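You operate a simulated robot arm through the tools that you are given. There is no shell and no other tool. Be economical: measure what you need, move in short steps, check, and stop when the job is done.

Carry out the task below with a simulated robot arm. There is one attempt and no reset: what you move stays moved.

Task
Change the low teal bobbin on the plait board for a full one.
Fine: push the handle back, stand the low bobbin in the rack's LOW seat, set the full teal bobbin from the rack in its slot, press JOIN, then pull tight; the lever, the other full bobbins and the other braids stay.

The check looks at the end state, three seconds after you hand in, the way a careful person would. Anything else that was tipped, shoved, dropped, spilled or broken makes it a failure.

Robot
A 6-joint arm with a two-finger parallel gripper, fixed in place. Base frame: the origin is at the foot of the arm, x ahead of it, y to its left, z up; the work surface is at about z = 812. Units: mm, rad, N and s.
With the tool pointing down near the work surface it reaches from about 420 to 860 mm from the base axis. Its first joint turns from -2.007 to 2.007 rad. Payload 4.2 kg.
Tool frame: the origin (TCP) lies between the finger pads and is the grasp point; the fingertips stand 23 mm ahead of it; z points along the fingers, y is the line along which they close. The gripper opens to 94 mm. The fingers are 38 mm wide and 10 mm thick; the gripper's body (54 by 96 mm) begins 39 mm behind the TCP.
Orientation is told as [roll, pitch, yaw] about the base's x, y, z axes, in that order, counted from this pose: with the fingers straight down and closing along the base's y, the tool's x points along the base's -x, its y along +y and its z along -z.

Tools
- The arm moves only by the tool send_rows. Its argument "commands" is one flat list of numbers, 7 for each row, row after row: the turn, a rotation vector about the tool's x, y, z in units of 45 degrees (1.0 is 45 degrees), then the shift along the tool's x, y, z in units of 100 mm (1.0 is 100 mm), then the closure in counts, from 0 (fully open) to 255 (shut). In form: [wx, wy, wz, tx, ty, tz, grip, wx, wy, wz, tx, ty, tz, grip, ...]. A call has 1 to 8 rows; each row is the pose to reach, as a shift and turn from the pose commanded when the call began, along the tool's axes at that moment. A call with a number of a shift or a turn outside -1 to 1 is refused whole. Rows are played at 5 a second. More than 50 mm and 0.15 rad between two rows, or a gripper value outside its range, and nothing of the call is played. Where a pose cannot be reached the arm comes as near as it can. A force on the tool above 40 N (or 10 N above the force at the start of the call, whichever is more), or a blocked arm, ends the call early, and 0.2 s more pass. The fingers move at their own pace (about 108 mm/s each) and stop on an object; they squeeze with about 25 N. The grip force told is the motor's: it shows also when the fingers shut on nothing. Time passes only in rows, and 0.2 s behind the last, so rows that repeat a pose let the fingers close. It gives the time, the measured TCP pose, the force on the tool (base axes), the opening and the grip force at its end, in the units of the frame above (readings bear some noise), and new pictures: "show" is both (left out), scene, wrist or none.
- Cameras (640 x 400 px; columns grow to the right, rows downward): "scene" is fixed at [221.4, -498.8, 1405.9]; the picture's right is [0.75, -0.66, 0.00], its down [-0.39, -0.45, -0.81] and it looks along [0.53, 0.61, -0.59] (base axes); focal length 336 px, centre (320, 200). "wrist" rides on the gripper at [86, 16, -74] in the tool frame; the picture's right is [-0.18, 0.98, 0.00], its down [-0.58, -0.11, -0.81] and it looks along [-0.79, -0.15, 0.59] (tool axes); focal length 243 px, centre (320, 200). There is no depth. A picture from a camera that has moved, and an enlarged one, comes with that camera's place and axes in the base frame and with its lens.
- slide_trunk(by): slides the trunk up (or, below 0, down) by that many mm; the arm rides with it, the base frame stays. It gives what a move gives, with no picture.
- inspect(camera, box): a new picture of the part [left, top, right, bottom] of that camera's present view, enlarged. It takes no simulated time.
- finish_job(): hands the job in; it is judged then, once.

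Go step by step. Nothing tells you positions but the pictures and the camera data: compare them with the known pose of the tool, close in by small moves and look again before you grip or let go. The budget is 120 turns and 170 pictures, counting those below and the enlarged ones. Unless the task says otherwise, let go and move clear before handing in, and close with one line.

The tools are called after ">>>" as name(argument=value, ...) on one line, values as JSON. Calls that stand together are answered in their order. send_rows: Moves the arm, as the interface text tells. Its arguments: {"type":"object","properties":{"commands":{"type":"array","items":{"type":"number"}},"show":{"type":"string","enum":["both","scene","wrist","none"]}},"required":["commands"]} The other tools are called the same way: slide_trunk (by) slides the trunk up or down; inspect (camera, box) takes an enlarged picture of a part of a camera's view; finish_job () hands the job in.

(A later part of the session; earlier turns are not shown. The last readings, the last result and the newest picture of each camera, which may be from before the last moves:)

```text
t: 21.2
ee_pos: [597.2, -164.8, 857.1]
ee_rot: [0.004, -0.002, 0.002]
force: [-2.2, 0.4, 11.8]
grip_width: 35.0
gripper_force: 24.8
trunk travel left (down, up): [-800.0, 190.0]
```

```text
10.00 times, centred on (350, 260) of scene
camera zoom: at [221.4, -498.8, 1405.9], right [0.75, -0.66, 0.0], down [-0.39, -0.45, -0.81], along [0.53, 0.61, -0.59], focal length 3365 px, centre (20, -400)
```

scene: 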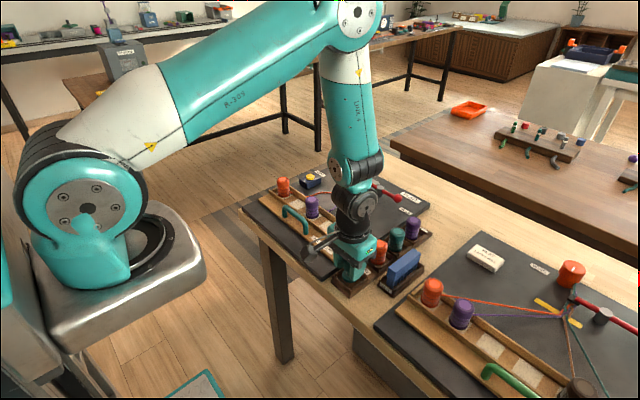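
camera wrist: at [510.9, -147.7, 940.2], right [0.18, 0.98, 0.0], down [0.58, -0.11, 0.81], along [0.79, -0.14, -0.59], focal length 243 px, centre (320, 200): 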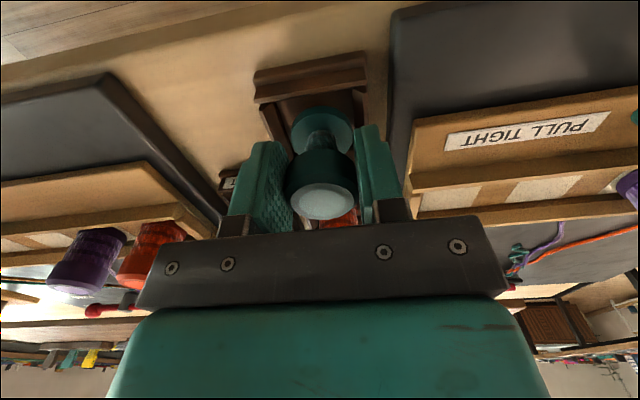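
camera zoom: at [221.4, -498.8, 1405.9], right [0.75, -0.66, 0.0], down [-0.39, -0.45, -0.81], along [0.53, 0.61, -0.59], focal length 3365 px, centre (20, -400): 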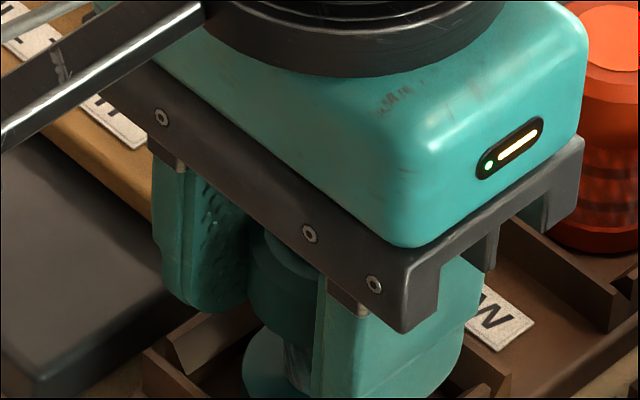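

It touches the floor (12 N). I ease up 1 mm, open, and rise.

>>> send_rows(commands=[0, 0, 0, 0, 0, -0.008, 255, 0, 0, 0, 0, 0, -0.008, 150, 0, 0, 0, 0, 0, -0.008, 125, 0, 0, 0, 0, 0, -0.008, 125])

>>> inspect(camera="wrist", box=[220, 50, 420, 175])

```text
t: 22.2
ee_pos: [596.8, -163.0, 857.4]
ee_rot: [0.003, -0.001, 0.003]
force: [1.3, -0.4, -0.3]
grip_width: 48.1
gripper_force: 0.1
trunk travel left (down, up): [-800.0, 190.0]
camera wrist: at [511.1, -148.4, 930.9], right [0.18, 0.98, 0.0], down [0.58, -0.11, 0.81], along [0.79, -0.14, -0.59], focal length 243 px, centre (320, 200)
```

scene: 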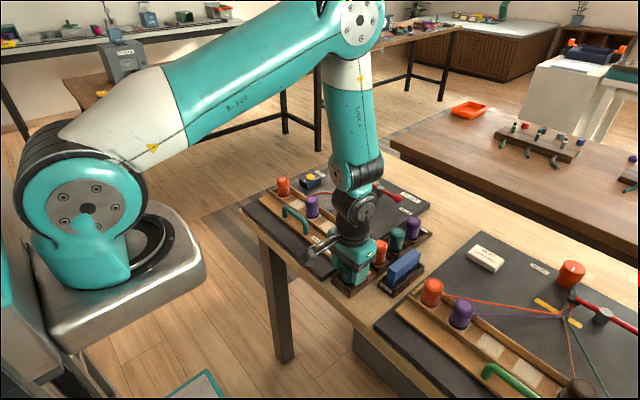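
wrist: 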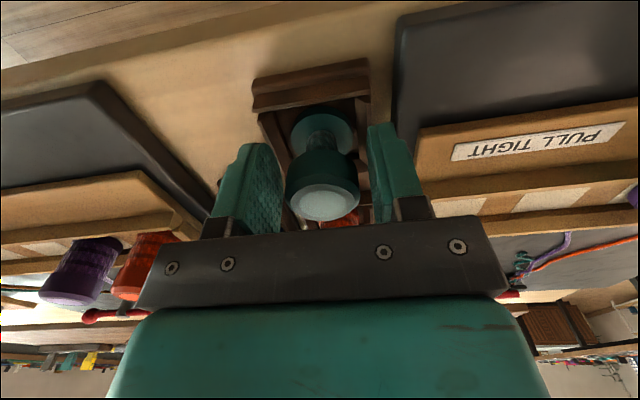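

```text
3.20 times, centred on (320, 112) of wrist
camera zoom: at [511.1, -148.4, 930.9], right [0.18, 0.98, 0.0], down [0.58, -0.11, 0.81], along [0.79, -0.14, -0.59], focal length 776 px, centre (320, 480)
```

zoom: 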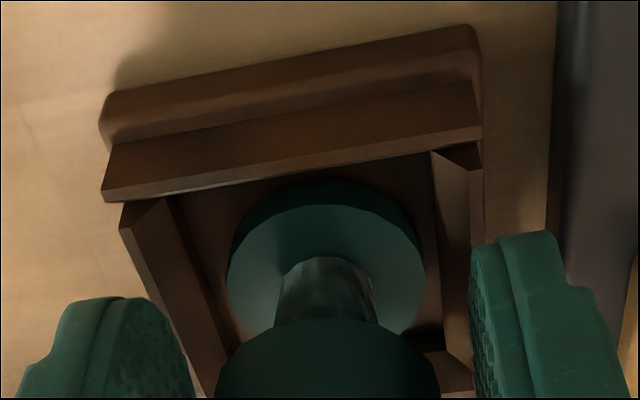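

The low bobbin stands upright in the LOW seat and is free. I rise straight up.

>>> send_rows(commands=[0, 0, 0, 0, 0, -0.1, 125, 0, 0, 0, 0, 0, -0.4, 115, 0, 0, 0, 0, 0, -0.7, 103, 0, 0, 0, 0, 0, -1.0, 103])

>>> inspect(camera="scene", box=[300, 190, 450, 290])

```text
t: 23.2
ee_pos: [598.5, -163.6, 957.0]
ee_rot: [0.003, 0.001, 0.002]
force: [-0.4, 0.0, 0.0]
grip_width: 56.0
gripper_force: 0.0
trunk travel left (down, up): [-800.0, 190.0]
camera wrist: at [511.0, -148.8, 1030.5], right [0.18, 0.98, 0.0], down [0.58, -0.11, 0.81], along [0.79, -0.14, -0.59], focal length 243 px, centre (320, 200)
```

scene: 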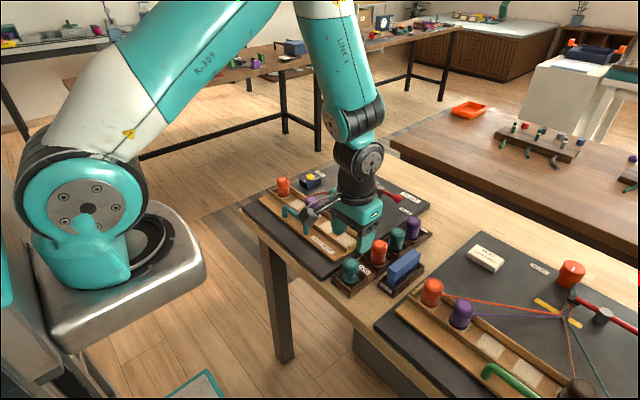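
wrist: 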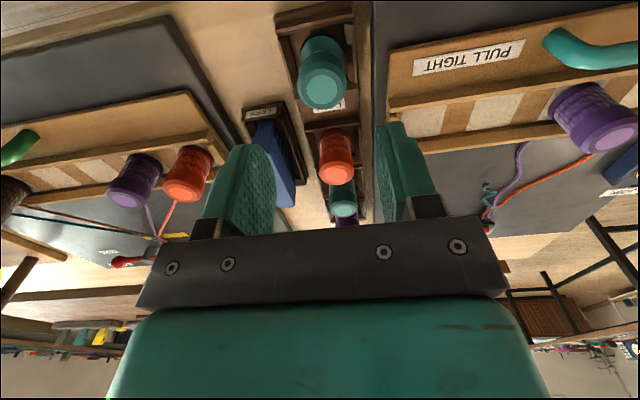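

```text
4.00 times, centred on (375, 240) of scene
camera zoom: at [221.4, -498.8, 1405.9], right [0.75, -0.66, 0.0], down [-0.39, -0.45, -0.81], along [0.53, 0.61, -0.59], focal length 1346 px, centre (100, 40)
```

zoom: 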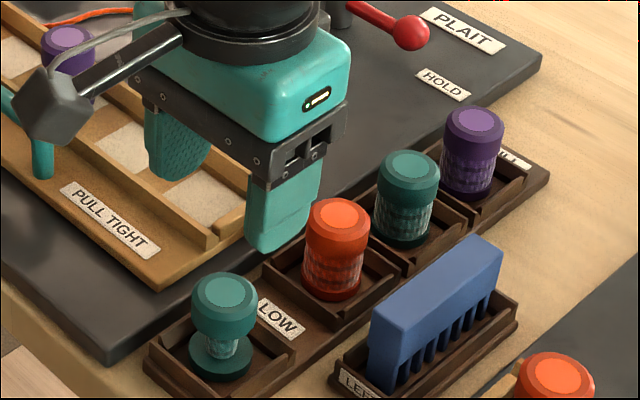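

The low bobbin is standing in the LOW seat. The full teal is at about (752, -165); I go above it.

>>> send_rows(commands=[0, 0, 0, -0.33, 0, 0, 103, 0, 0, 0, -0.66, 0, 0, 103, 0, 0, 0, -1.0, 0, 0, 103], show="none")

>>> send_rows(commands=[0, 0, 0, -0.26, -0.01, 0, 103, 0, 0, 0, -0.53, -0.02, 0, 103, 0, 0, 0, -0.53, -0.02, 0, 103])

>>> inspect(camera="wrist", box=[220, 0, 420, 125])

>>> inspect(camera="scene", box=[340, 190, 460, 270])

```text
t: 24.0
ee_pos: [697.1, -162.9, 957.8]
ee_rot: [0.003, -0.002, 0.003]
force: [-0.2, -0.4, 1.1]
grip_width: 56.2
gripper_force: 0.1
trunk travel left (down, up): [-800.0, 190.0]
```

```text
t: 24.8
ee_pos: [751.2, -165.9, 956.9]
ee_rot: [0.002, -0.003, 0.002]
force: [0.4, 0.3, 0.7]
grip_width: 56.0
gripper_force: 0.0
trunk travel left (down, up): [-800.0, 190.0]
camera wrist: at [664.1, -150.3, 1031.6], right [0.18, 0.98, 0.0], down [0.58, -0.11, 0.81], along [0.79, -0.15, -0.59], focal length 243 px, centre (320, 200)
```

scene: 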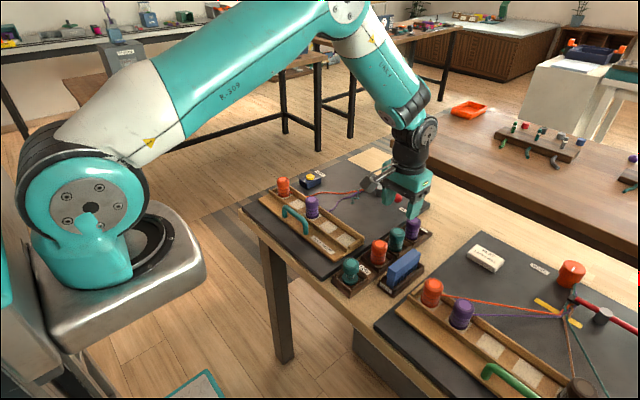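
wrist: 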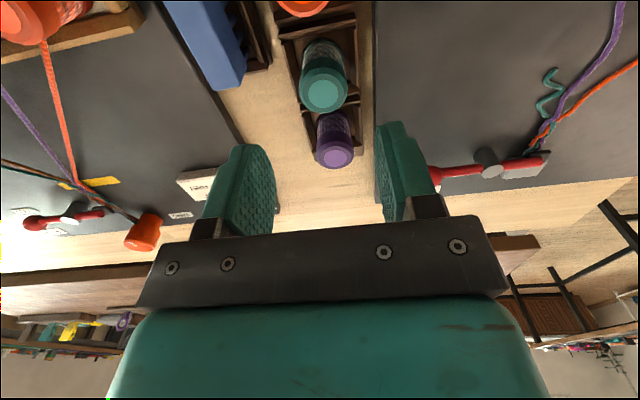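

```text
3.20 times, centred on (320, 62) of wrist
camera zoom: at [664.1, -150.3, 1031.6], right [0.18, 0.98, 0.0], down [0.58, -0.11, 0.81], along [0.79, -0.15, -0.59], focal length 776 px, centre (320, 640)
```

zoom: 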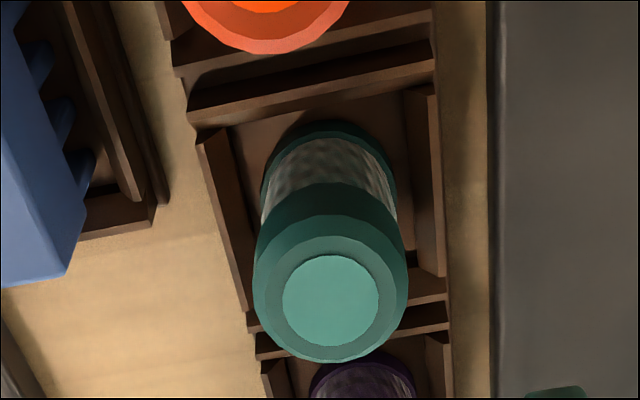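

```text
5.00 times, centred on (400, 230) of scene
camera zoom: at [221.4, -498.8, 1405.9], right [0.75, -0.66, 0.0], down [-0.39, -0.45, -0.81], along [0.53, 0.61, -0.59], focal length 1683 px, centre (-80, 50)
```

zoom: 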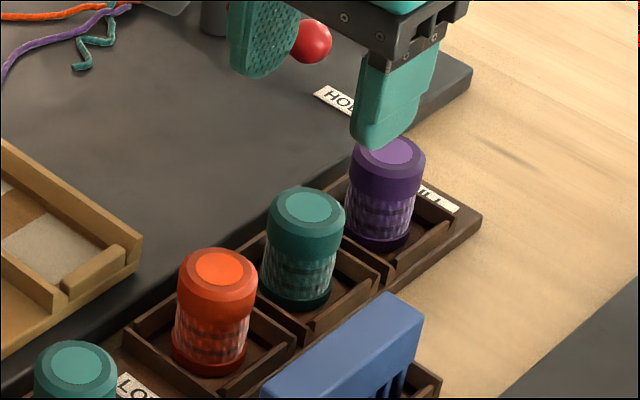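

The full teal is at about (756, -165.5). I descend partway and check the alignment.

>>> send_rows(commands=[0, 0, 0, -0.045, 0, 0.25, 114, 0, 0, 0, -0.045, 0, 0.5, 114, 0, 0, 0, -0.045, 0, 0.66, 114, 0, 0, 0, -0.045, 0, 0.66, 114])

>>> inspect(camera="scene", box=[340, 190, 460, 270])

>>> inspect(camera="wrist", box=[220, 80, 420, 205])

```text
t: 25.8
ee_pos: [754.7, -165.6, 891.3]
ee_rot: [0.003, -0.002, 0.001]
force: [0.0, 0.5, 1.0]
grip_width: 51.7
gripper_force: 0.2
trunk travel left (down, up): [-800.0, 190.0]
camera wrist: at [668.9, -150.2, 965.6], right [0.18, 0.98, 0.0], down [0.58, -0.11, 0.81], along [0.79, -0.14, -0.59], focal length 243 px, centre (320, 200)
```

scene: 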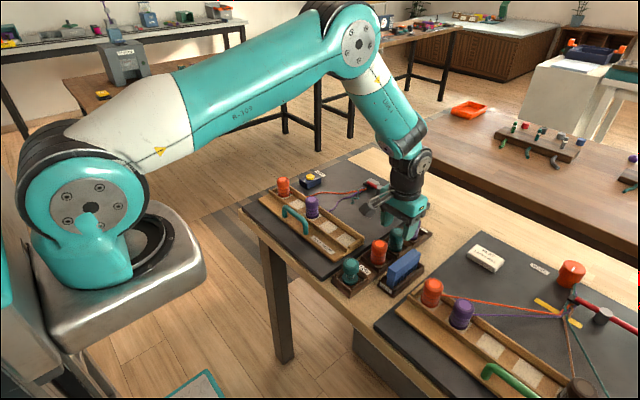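
wrist: 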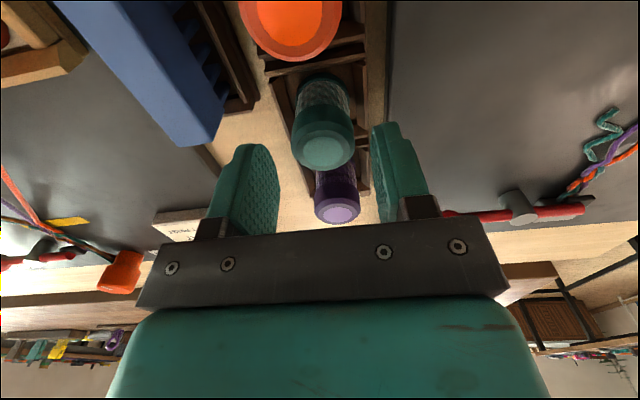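

```text
5.00 times, centred on (400, 230) of scene
camera zoom: at [221.4, -498.8, 1405.9], right [0.75, -0.66, 0.0], down [-0.39, -0.45, -0.81], along [0.53, 0.61, -0.59], focal length 1683 px, centre (-80, 50)
```

zoom: 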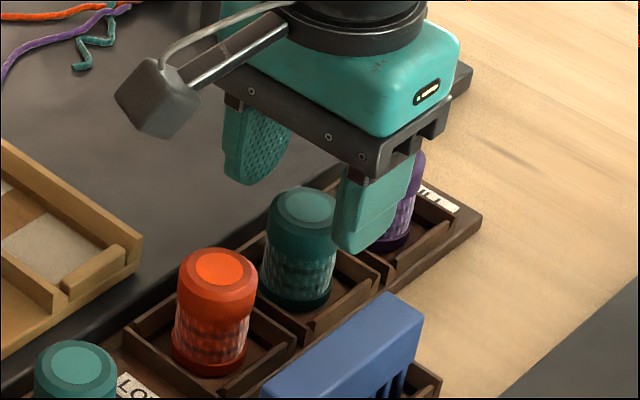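

```text
3.20 times, centred on (320, 142) of wrist
camera zoom: at [668.9, -150.2, 965.6], right [0.18, 0.98, 0.0], down [0.58, -0.11, 0.81], along [0.79, -0.14, -0.59], focal length 776 px, centre (320, 384)
```

zoom: 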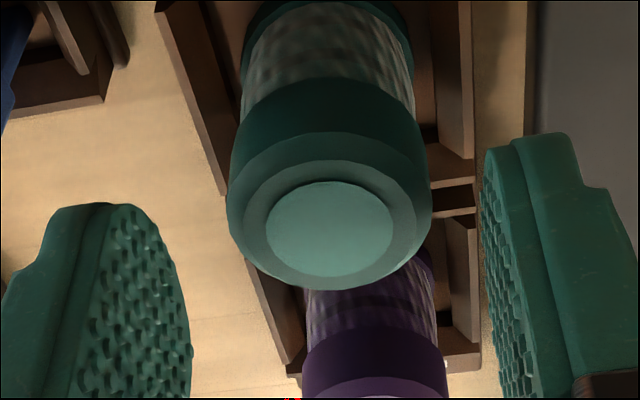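

The centre is at (757, -164.5). I make a small correction and go down to the grip height.

>>> send_rows(commands=[0, 0, 0, -0.023, 0.01, 0.1, 114, 0, 0, 0, -0.023, 0.01, 0.2, 114, 0, 0, 0, -0.023, 0.01, 0.3, 114, 0, 0, 0, -0.023, 0.01, 0.3, 114])

>>> inspect(camera="scene", box=[340, 190, 460, 270])

```text
t: 26.8
ee_pos: [758.6, -163.6, 860.9]
ee_rot: [0.004, -0.001, 0.002]
force: [1.0, 1.0, 0.1]
grip_width: 52.1
gripper_force: 0.1
trunk travel left (down, up): [-800.0, 190.0]
camera wrist: at [671.0, -148.5, 935.4], right [0.18, 0.98, 0.0], down [0.58, -0.11, 0.81], along [0.79, -0.14, -0.59], focal length 243 px, centre (320, 200)
```

scene: 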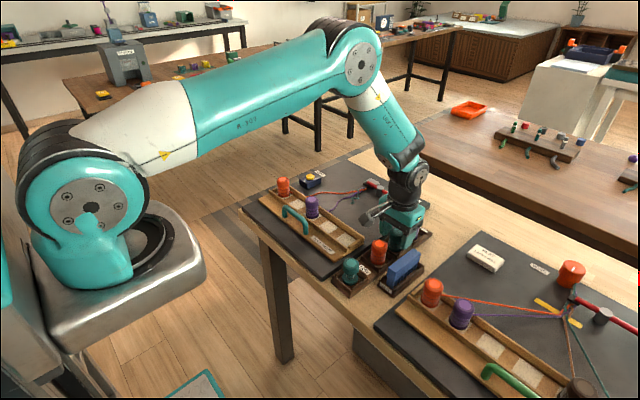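
wrist: 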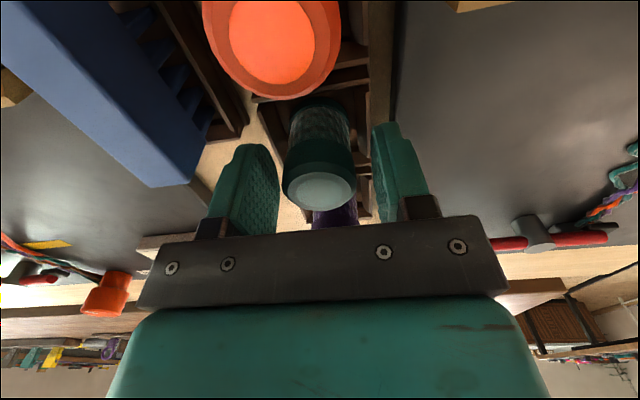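

```text
5.00 times, centred on (400, 230) of scene
camera zoom: at [221.4, -498.8, 1405.9], right [0.75, -0.66, 0.0], down [-0.39, -0.45, -0.81], along [0.53, 0.61, -0.59], focal length 1683 px, centre (-80, 50)
```

zoom: 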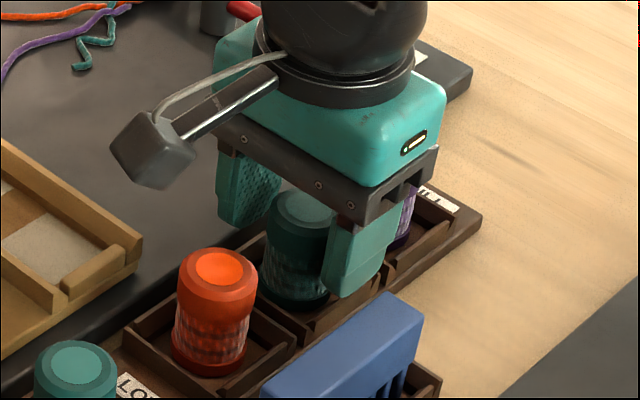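

The fingers flank the full teal bobbin. I close and lift a little.

>>> send_rows(commands=[0, 0, 0, 0, 0, 0, 180, 0, 0, 0, 0, 0, 0, 255, 0, 0, 0, 0, 0, 0, 255], show="none")

>>> send_rows(commands=[0, 0, 0, 0, 0, -0.05, 255, 0, 0, 0, 0, 0, -0.2, 255, 0, 0, 0, 0, 0, -0.5, 255, 0, 0, 0, 0, 0, -0.8, 255])

>>> inspect(camera="scene", box=[300, 170, 450, 270])

```text
t: 27.6
ee_pos: [757.7, -164.0, 861.9]
ee_rot: [0.002, -0.002, 0.002]
force: [0.0, 0.7, 0.7]
grip_width: 34.7
gripper_force: 24.8
trunk travel left (down, up): [-800.0, 190.0]
```

```text
t: 28.6
ee_pos: [756.5, -164.8, 941.3]
ee_rot: [0.001, 0.001, 0.002]
force: [0.6, -0.2, -1.1]
grip_width: 35.1
gripper_force: 24.9
trunk travel left (down, up): [-800.0, 190.0]
camera wrist: at [670.3, -148.7, 1015.3], right [0.18, 0.98, 0.0], down [0.58, -0.11, 0.81], along [0.79, -0.14, -0.59], focal length 243 px, centre (320, 200)
```

scene: 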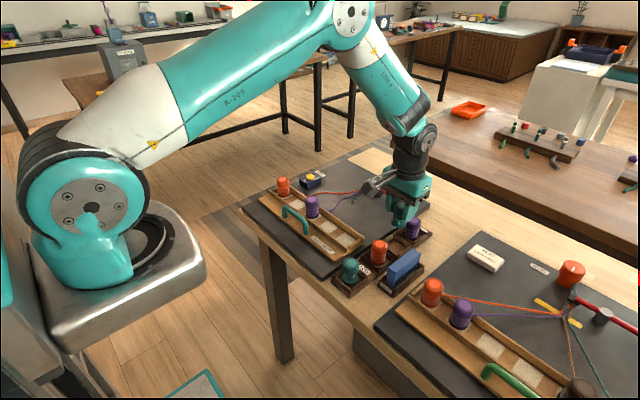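
wrist: 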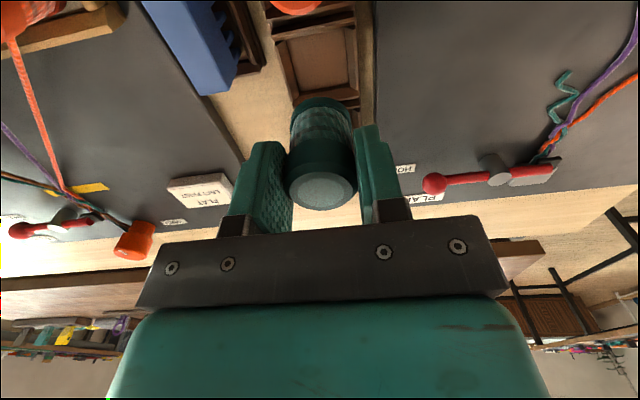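

```text
4.00 times, centred on (375, 220) of scene
camera zoom: at [221.4, -498.8, 1405.9], right [0.75, -0.66, 0.0], down [-0.39, -0.45, -0.81], along [0.53, 0.61, -0.59], focal length 1346 px, centre (100, 120)
```

zoom: 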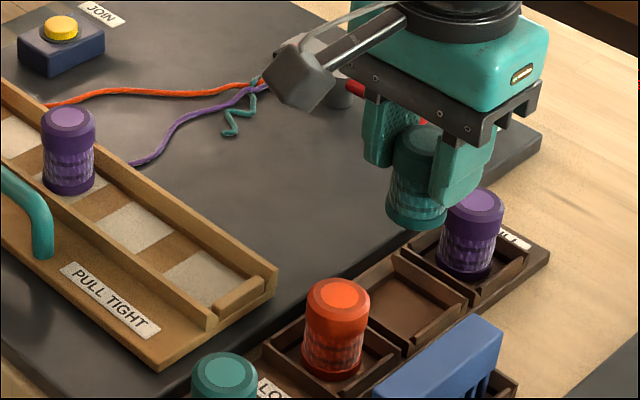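

The full teal is held, and the freed teal thread end lies by the braid. I go over the empty slot at about (672, -74.5).

>>> send_rows(commands=[0, 0, 0, 0, 0, -0.2, 255, 0, 0, 0, 0.21, 0.225, -0.2, 255, 0, 0, 0, 0.42, 0.45, -0.2, 255, 0, 0, 0, 0.63, 0.675, -0.2, 255, 0, 0, 0, 0.845, 0.9, -0.2, 255, 0, 0, 0, 0.845, 0.9, -0.2, 255])

>>> inspect(camera="wrist", box=[220, 0, 420, 125])

>>> inspect(camera="scene", box=[290, 170, 410, 250])

```text
t: 30.0
ee_pos: [672.9, -73.1, 962.1]
ee_rot: [0.002, -0.001, 0.003]
force: [0.1, -0.2, -1.0]
grip_width: 34.8
gripper_force: 24.9
trunk travel left (down, up): [-800.0, 190.0]
camera wrist: at [585.2, -58.3, 1036.0], right [0.18, 0.98, 0.0], down [0.58, -0.11, 0.81], along [0.79, -0.15, -0.59], focal length 243 px, centre (320, 200)
```

scene: 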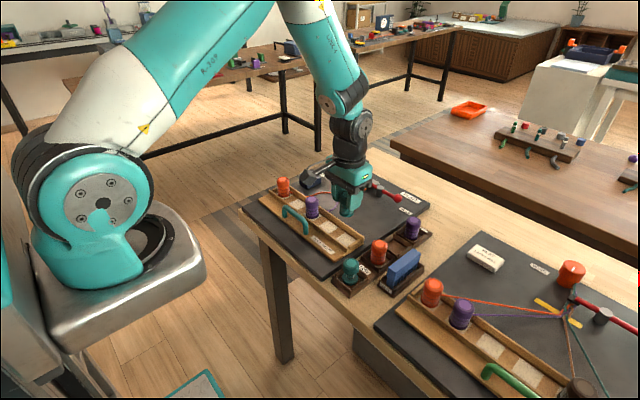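
wrist: 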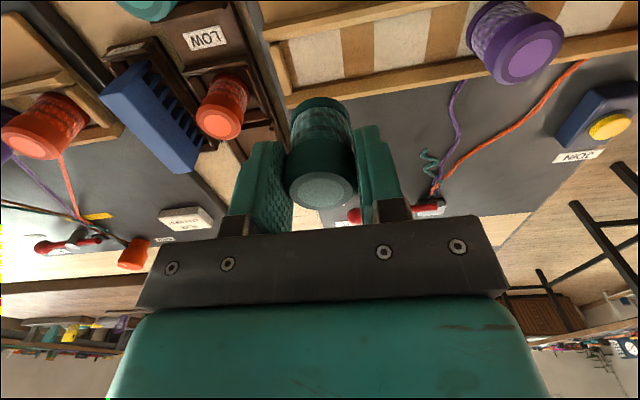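

```text
3.20 times, centred on (320, 62) of wrist
camera zoom: at [585.2, -58.3, 1036.0], right [0.18, 0.98, 0.0], down [0.58, -0.11, 0.81], along [0.79, -0.15, -0.59], focal length 776 px, centre (320, 640)
```

zoom: 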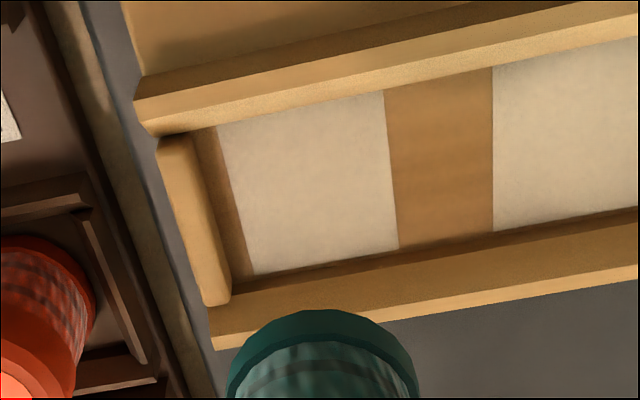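

```text
5.00 times, centred on (350, 210) of scene
camera zoom: at [221.4, -498.8, 1405.9], right [0.75, -0.66, 0.0], down [-0.39, -0.45, -0.81], along [0.53, 0.61, -0.59], focal length 1683 px, centre (170, 150)
```

zoom: 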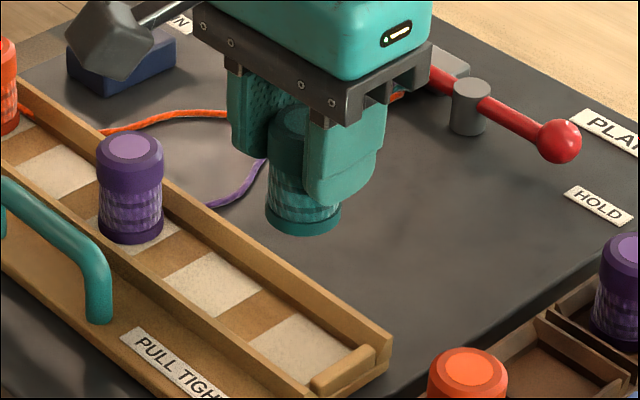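

The slot's pale patch is centred near (670, -75.5), which matches the earlier grip. I descend to just above the rail.

>>> send_rows(commands=[0, 0, 0, 0.005, -0.008, 0.3, 255, 0, 0, 0, 0.005, -0.008, 0.5, 255, 0, 0, 0, 0.005, -0.008, 0.65, 255, 0, 0, 0, 0.005, -0.008, 0.65, 255])

>>> inspect(camera="wrist", box=[220, 40, 420, 165])

>>> inspect(camera="scene", box=[300, 200, 390, 260])

```text
t: 31.0
ee_pos: [672.4, -76.6, 896.7]
ee_rot: [0.001, 0.0, 0.002]
force: [-0.3, 0.6, -0.3]
grip_width: 35.0
gripper_force: 25.4
trunk travel left (down, up): [-800.0, 190.0]
camera wrist: at [585.5, -59.8, 970.6], right [0.18, 0.98, 0.0], down [0.58, -0.11, 0.81], along [0.79, -0.14, -0.59], focal length 243 px, centre (320, 200)
```

scene: 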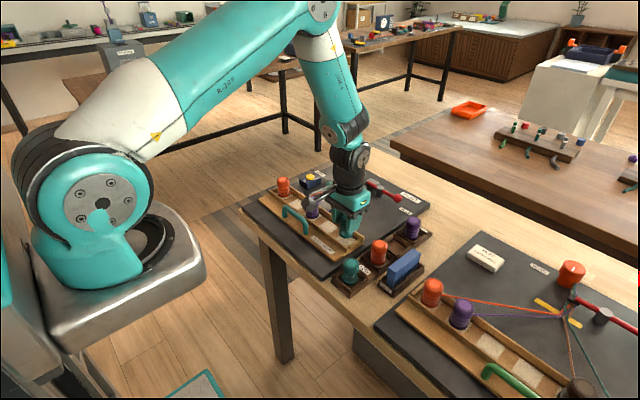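
wrist: 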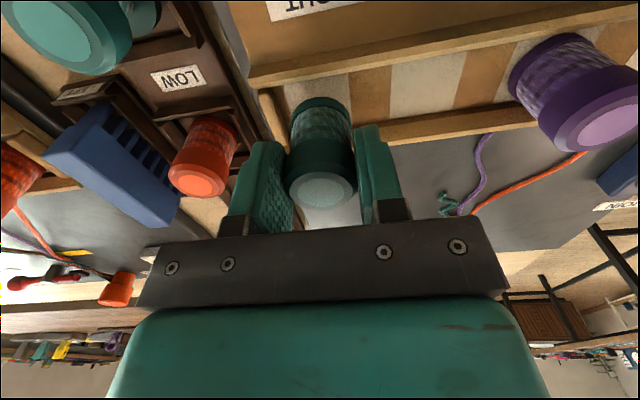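

```text
3.20 times, centred on (320, 102) of wrist
camera zoom: at [585.5, -59.8, 970.6], right [0.18, 0.98, 0.0], down [0.58, -0.11, 0.81], along [0.79, -0.14, -0.59], focal length 776 px, centre (320, 512)
```

zoom: 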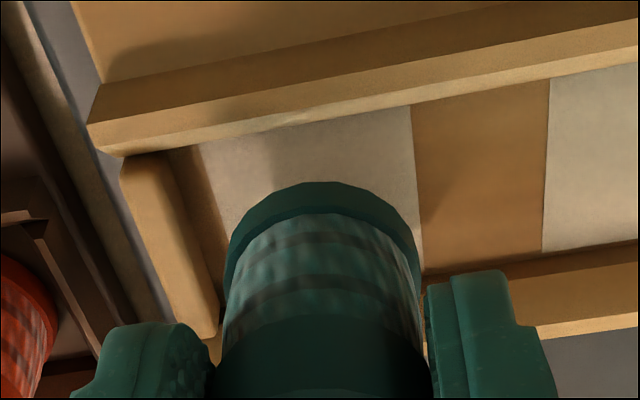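

```text
6.67 times, centred on (345, 230) of scene
camera zoom: at [221.4, -498.8, 1405.9], right [0.75, -0.66, 0.0], down [-0.39, -0.45, -0.81], along [0.53, 0.61, -0.59], focal length 2244 px, centre (153, 0)
```

zoom: 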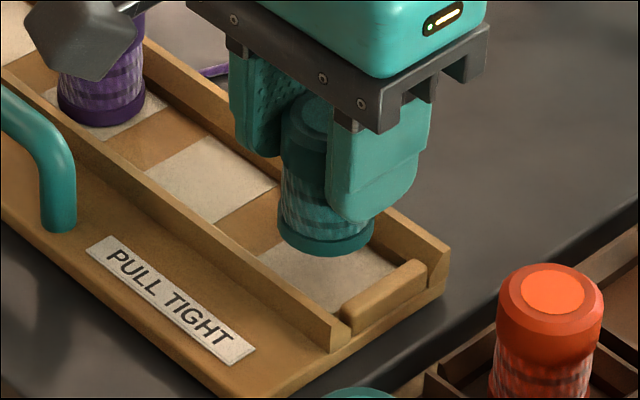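

It is aligned. I lower to about z 880, then finely to contact.

>>> send_rows(commands=[0, 0, 0, 0, 0.005, 0.08, 255, 0, 0, 0, 0, 0.005, 0.15, 255, 0, 0, 0, 0, 0.005, 0.165, 255, 0, 0, 0, 0, 0.005, 0.18, 255, 0, 0, 0, 0, 0.005, 0.18, 255], show="none")

>>> inspect(camera="wrist", box=[220, 40, 420, 165])

>>> inspect(camera="scene", box=[300, 200, 390, 260])

```text
t: 32.2
ee_pos: [673.3, -74.7, 878.9]
ee_rot: [0.004, -0.002, 0.002]
force: [0.1, -0.7, -0.5]
grip_width: 34.9
gripper_force: 24.8
trunk travel left (down, up): [-800.0, 190.0]
```

```text
3.20 times, centred on (320, 102) of wrist
camera zoom: at [585.8, -59.5, 952.5], right [0.18, 0.98, 0.0], down [0.58, -0.11, 0.81], along [0.79, -0.14, -0.59], focal length 776 px, centre (320, 512)
```

zoom: 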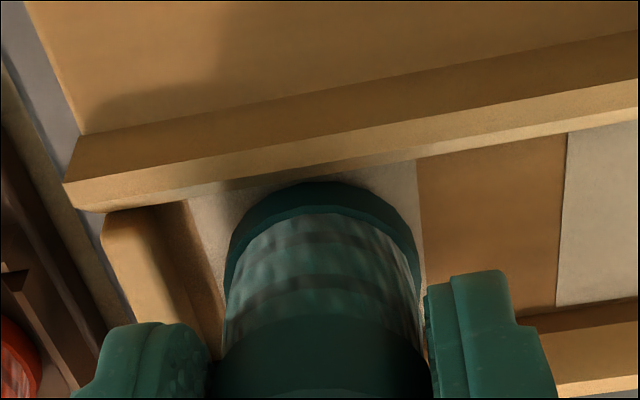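

```text
6.67 times, centred on (345, 230) of scene
camera zoom: at [221.4, -498.8, 1405.9], right [0.75, -0.66, 0.0], down [-0.39, -0.45, -0.81], along [0.53, 0.61, -0.59], focal length 2244 px, centre (153, 0)
```

zoom: 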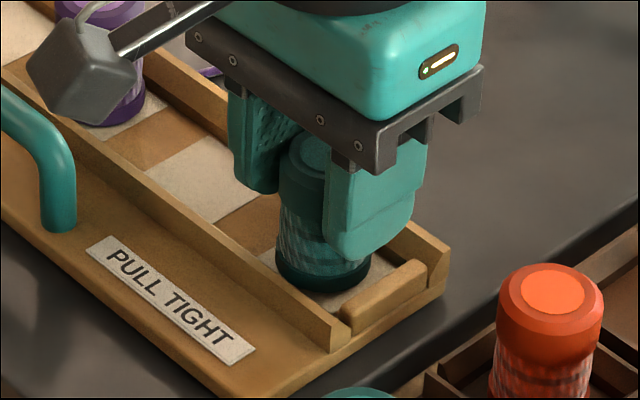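

>>> send_rows(commands=[0, 0, 0, 0.005, 0, 0.01, 255, 0, 0, 0, 0.005, 0, 0.02, 255, 0, 0, 0, 0.005, 0, 0.03, 255, 0, 0, 0, 0.005, 0, 0.03, 255], show="none")

```text
t: 33.2
ee_pos: [672.0, -74.2, 876.2]
ee_rot: [0.003, -0.002, 0.002]
force: [1.2, 0.2, 13.6]
grip_width: 34.9
gripper_force: 25.3
trunk travel left (down, up): [-800.0, 190.0]
```

Contact with the slot floor (13.6 N), so I ease up, open to 48 mm and look.

>>> send_rows(commands=[0, 0, 0, 0, 0, -0.01, 255, 0, 0, 0, 0, 0, -0.01, 150, 0, 0, 0, 0, 0, -0.01, 125, 0, 0, 0, 0, 0, -0.01, 125])

>>> inspect(camera="wrist", box=[220, 40, 420, 165])

>>> inspect(camera="scene", box=[300, 200, 390, 260])

```text
t: 34.2
ee_pos: [672.2, -76.5, 877.5]
ee_rot: [0.004, -0.002, 0.001]
force: [-0.3, 0.1, -0.7]
grip_width: 47.8
gripper_force: 0.1
trunk travel left (down, up): [-800.0, 190.0]
camera wrist: at [585.1, -59.5, 950.1], right [0.18, 0.98, 0.0], down [0.58, -0.11, 0.81], along [0.79, -0.14, -0.59], focal length 243 px, centre (320, 200)
```

scene: 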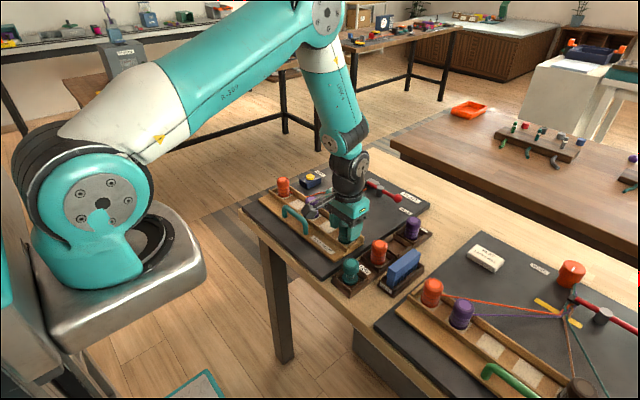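
wrist: 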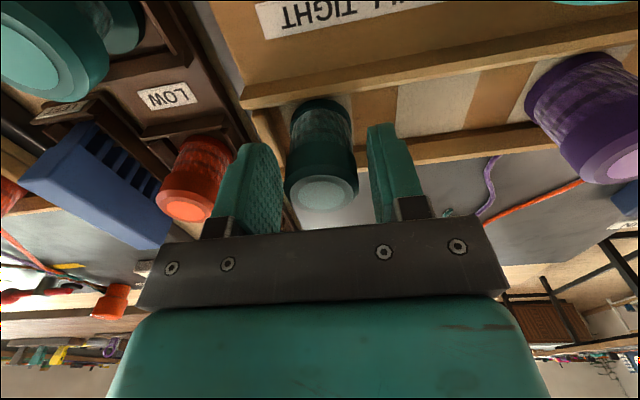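

```text
3.20 times, centred on (320, 102) of wrist
camera zoom: at [585.1, -59.5, 950.1], right [0.18, 0.98, 0.0], down [0.58, -0.11, 0.81], along [0.79, -0.14, -0.59], focal length 776 px, centre (320, 512)
```

zoom: 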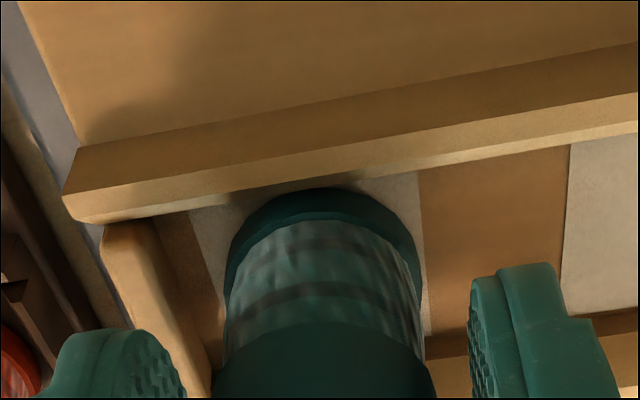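

```text
6.67 times, centred on (345, 230) of scene
camera zoom: at [221.4, -498.8, 1405.9], right [0.75, -0.66, 0.0], down [-0.39, -0.45, -0.81], along [0.53, 0.61, -0.59], focal length 2244 px, centre (153, 0)
```

zoom: 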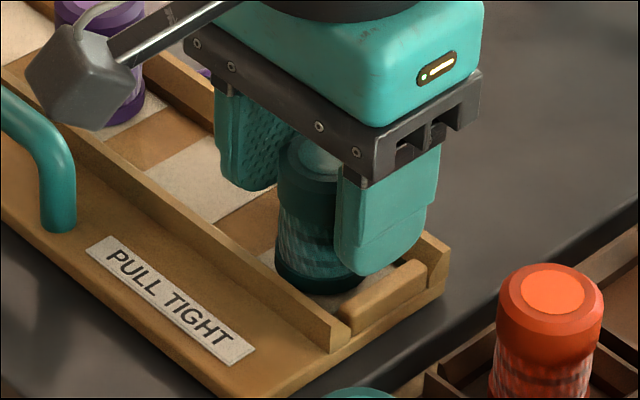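

The full teal stands in the slot. I rise and then go toward JOIN, around (774, 183).

>>> send_rows(commands=[0, 0, 0, 0, 0, -0.2, 125, 0, 0, 0, 0, 0, -0.5, 125, 0, 0, 0, 0, 0, -0.8, 125, 0, 0, 0, 0, 0, -1.0, 125], show="none")

>>> send_rows(commands=[0, 0, 0, -0.1, 0.33, 0, 200, 0, 0, 0, -0.2, 0.66, 0, 255, 0, 0, 0, -0.3, 1.0, 0, 255])

>>> inspect(camera="scene", box=[240, 150, 450, 290])

>>> inspect(camera="wrist", box=[320, 40, 640, 240])

```text
t: 35.2
ee_pos: [670.8, -73.9, 976.9]
ee_rot: [0.002, 0.0, 0.001]
force: [0.4, -0.2, 0.3]
grip_width: 48.0
gripper_force: 0.0
trunk travel left (down, up): [-800.0, 190.0]
```

```text
t: 36.0
ee_pos: [702.0, 25.8, 976.1]
ee_rot: [0.003, -0.002, 0.002]
force: [-0.1, -0.2, 0.4]
grip_width: 0.1
gripper_force: 24.8
trunk travel left (down, up): [-800.0, 190.0]
camera wrist: at [615.1, 41.0, 1050.6], right [0.18, 0.98, 0.0], down [0.58, -0.11, 0.81], along [0.79, -0.15, -0.59], focal length 243 px, centre (320, 200)
```

scene: 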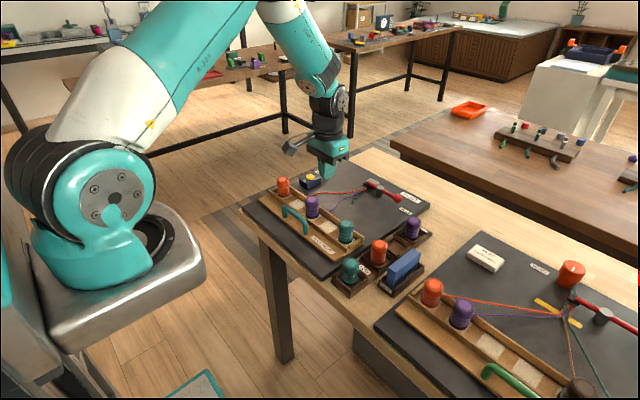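
wrist: 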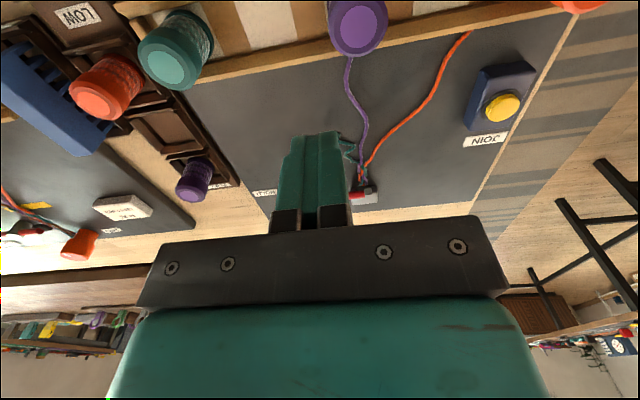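

```text
2.86 times, centred on (345, 220) of scene
camera zoom: at [221.4, -498.8, 1405.9], right [0.75, -0.66, 0.0], down [-0.39, -0.45, -0.81], along [0.53, 0.61, -0.59], focal length 962 px, centre (249, 143)
```

zoom: 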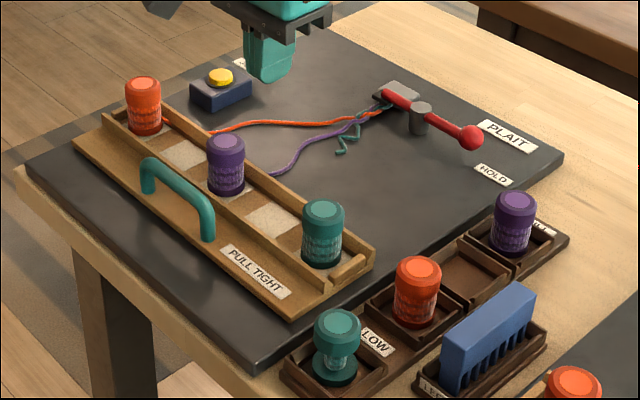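

```text
2.00 times, centred on (480, 140) of wrist
camera zoom: at [615.1, 41.0, 1050.6], right [0.18, 0.98, 0.0], down [0.58, -0.11, 0.81], along [0.79, -0.15, -0.59], focal length 485 px, centre (0, 320)
```

zoom: 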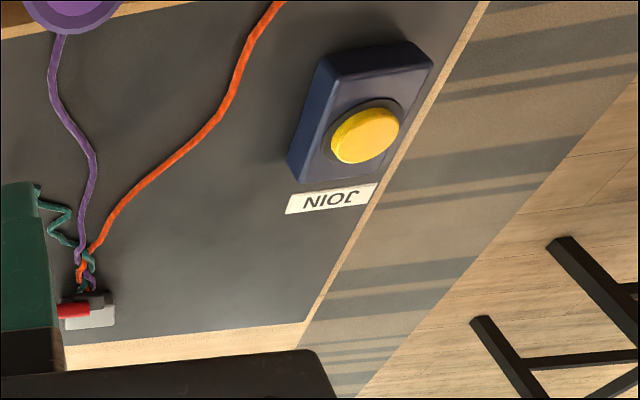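

The JOIN button's top is at about (766, 175, z≈861). I go above it with closed fingers.

>>> send_rows(commands=[0, 0, 0, -0.13, 0.25, 0, 255, 0, 0, 0, -0.26, 0.5, 0, 255, 0, 0, 0, -0.4, 0.75, 0, 255, 0, 0, 0, -0.52, 1.0, 0, 255], show="none")

>>> send_rows(commands=[0, 0, 0, -0.06, 0.25, 0.1, 255, 0, 0, 0, -0.12, 0.49, 0.36, 255, 0, 0, 0, -0.12, 0.49, 0.36, 255])

>>> inspect(camera="scene", box=[270, 140, 390, 220])

>>> inspect(camera="wrist", box=[220, 0, 420, 125])

```text
t: 37.0
ee_pos: [754.4, 125.0, 978.6]
ee_rot: [0.001, -0.001, 0.002]
force: [0.0, 0.2, -0.4]
grip_width: 0.1
gripper_force: 24.1
trunk travel left (down, up): [-800.0, 190.0]
```

```text
t: 37.8
ee_pos: [765.5, 174.9, 942.0]
ee_rot: [0.001, -0.001, 0.002]
force: [-0.1, 0.0, 0.9]
grip_width: 0.1
gripper_force: 24.9
trunk travel left (down, up): [-800.0, 190.0]
camera wrist: at [679.0, 190.8, 1014.6], right [0.18, 0.98, 0.0], down [0.58, -0.11, 0.81], along [0.79, -0.15, -0.59], focal length 243 px, centre (320, 200)
```

scene: 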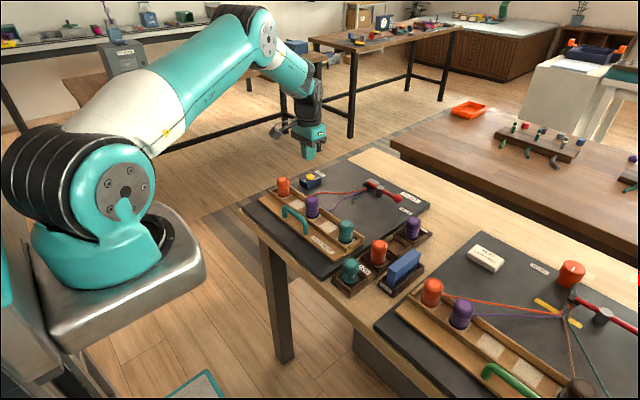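
wrist: 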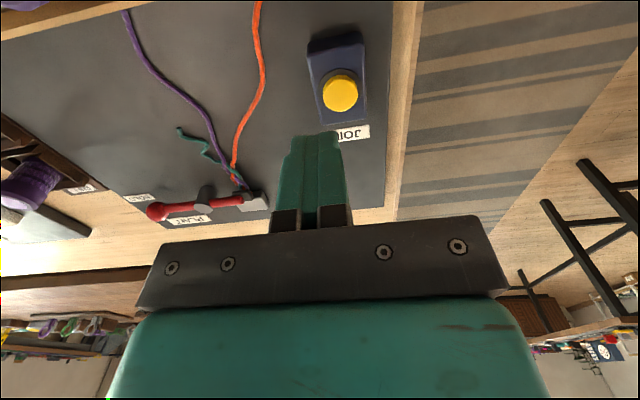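

```text
5.00 times, centred on (330, 180) of scene
camera zoom: at [221.4, -498.8, 1405.9], right [0.75, -0.66, 0.0], down [-0.39, -0.45, -0.81], along [0.53, 0.61, -0.59], focal length 1683 px, centre (270, 300)
```

zoom: 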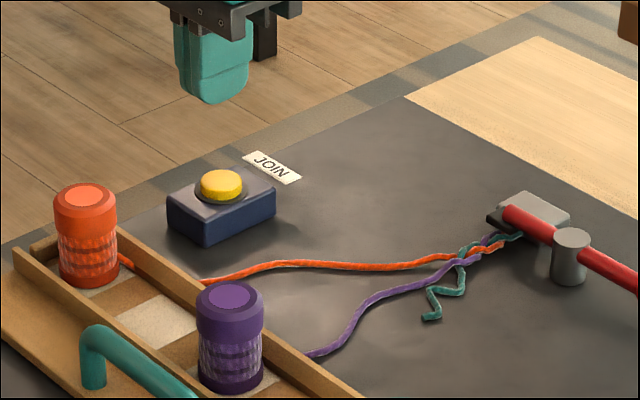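

```text
3.20 times, centred on (320, 62) of wrist
camera zoom: at [679.0, 190.8, 1014.6], right [0.18, 0.98, 0.0], down [0.58, -0.11, 0.81], along [0.79, -0.15, -0.59], focal length 776 px, centre (320, 640)
```

zoom: 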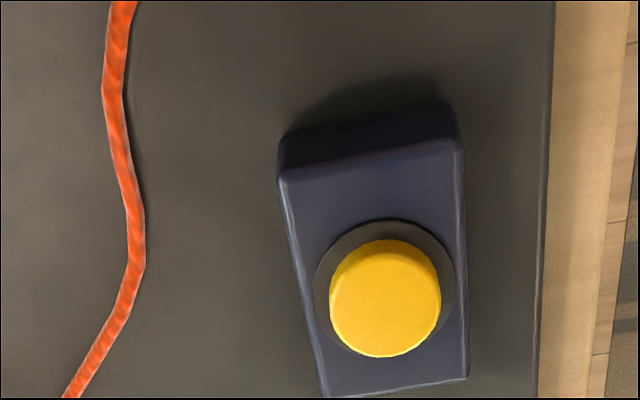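

Refined: the button is near (774, 186), top z≈852. I shift there and lower so the tips are ~10 mm above it.

>>> send_rows(commands=[0, 0, 0, -0.085, 0.11, 0.2, 255, 0, 0, 0, -0.085, 0.11, 0.4, 255, 0, 0, 0, -0.085, 0.11, 0.55, 255, 0, 0, 0, -0.085, 0.11, 0.55, 255])

>>> inspect(camera="scene", box=[270, 140, 360, 200])

>>> inspect(camera="wrist", box=[220, 60, 420, 185])

```text
t: 38.8
ee_pos: [773.1, 186.1, 885.9]
ee_rot: [0.002, -0.002, 0.003]
force: [0.1, 0.2, 0.5]
grip_width: 0.1
gripper_force: 25.0
trunk travel left (down, up): [-800.0, 190.0]
camera wrist: at [687.2, 200.9, 960.3], right [0.18, 0.98, 0.0], down [0.58, -0.11, 0.81], along [0.79, -0.14, -0.59], focal length 243 px, centre (320, 200)
```

scene: 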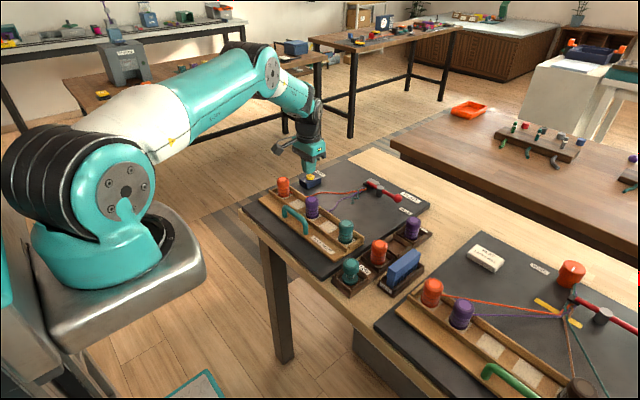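
wrist: 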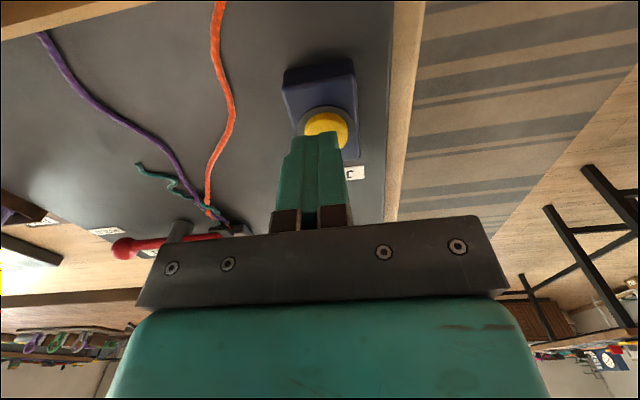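

```text
6.67 times, centred on (315, 170) of scene
camera zoom: at [221.4, -498.8, 1405.9], right [0.75, -0.66, 0.0], down [-0.39, -0.45, -0.81], along [0.53, 0.61, -0.59], focal length 2244 px, centre (353, 400)
```

zoom: 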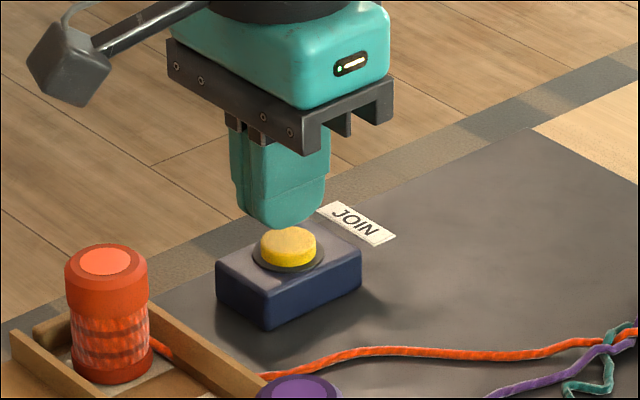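

```text
3.20 times, centred on (320, 122) of wrist
camera zoom: at [687.2, 200.9, 960.3], right [0.18, 0.98, 0.0], down [0.58, -0.11, 0.81], along [0.79, -0.14, -0.59], focal length 776 px, centre (320, 448)
```

zoom: 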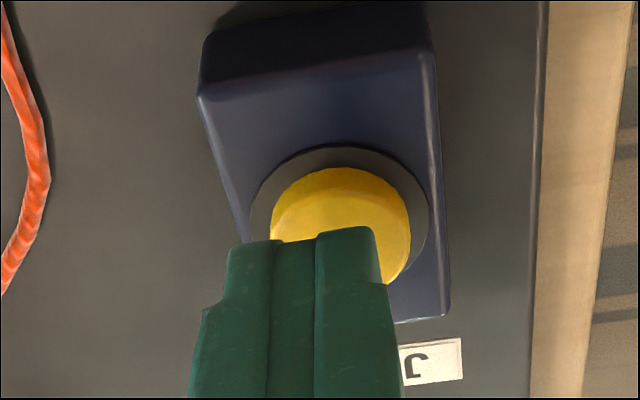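

The button's centre is about 2-3 mm more in y. I shift and press in small steps.

>>> send_rows(commands=[0, 0, 0, 0.01, 0.028, 0.03, 255, 0, 0, 0, 0.01, 0.028, 0.06, 255, 0, 0, 0, 0.01, 0.028, 0.09, 255, 0, 0, 0, 0.01, 0.028, 0.11, 255, 0, 0, 0, 0.01, 0.028, 0.13, 255])

>>> inspect(camera="scene", box=[270, 140, 390, 220])

```text
t: 40.0
ee_pos: [773.1, 188.4, 873.9]
ee_rot: [0.003, -0.002, 0.002]
force: [-0.4, -0.2, 0.0]
grip_width: 0.0
gripper_force: 25.2
trunk travel left (down, up): [-800.0, 190.0]
camera wrist: at [685.8, 203.8, 947.4], right [0.18, 0.98, 0.0], down [0.58, -0.11, 0.81], along [0.79, -0.14, -0.59], focal length 243 px, centre (320, 200)
```

scene: 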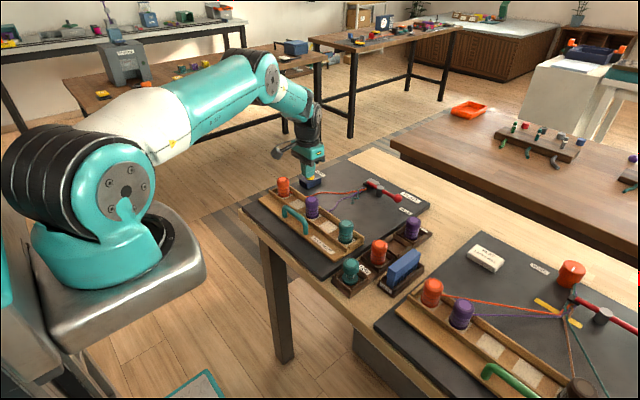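
wrist: 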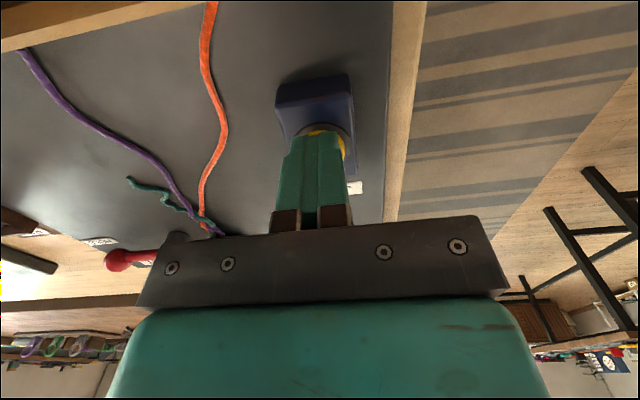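

```text
5.00 times, centred on (330, 180) of scene
camera zoom: at [221.4, -498.8, 1405.9], right [0.75, -0.66, 0.0], down [-0.39, -0.45, -0.81], along [0.53, 0.61, -0.59], focal length 1683 px, centre (270, 300)
```

zoom: 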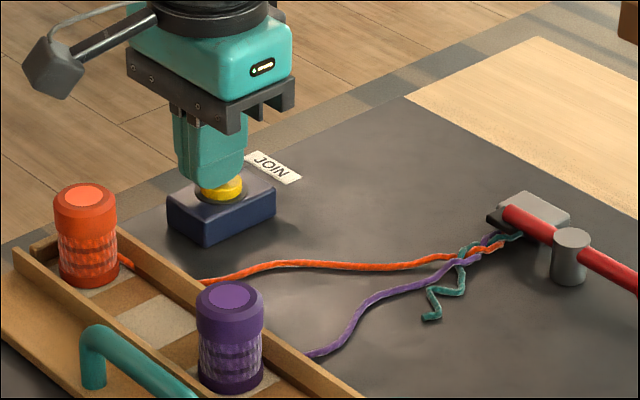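

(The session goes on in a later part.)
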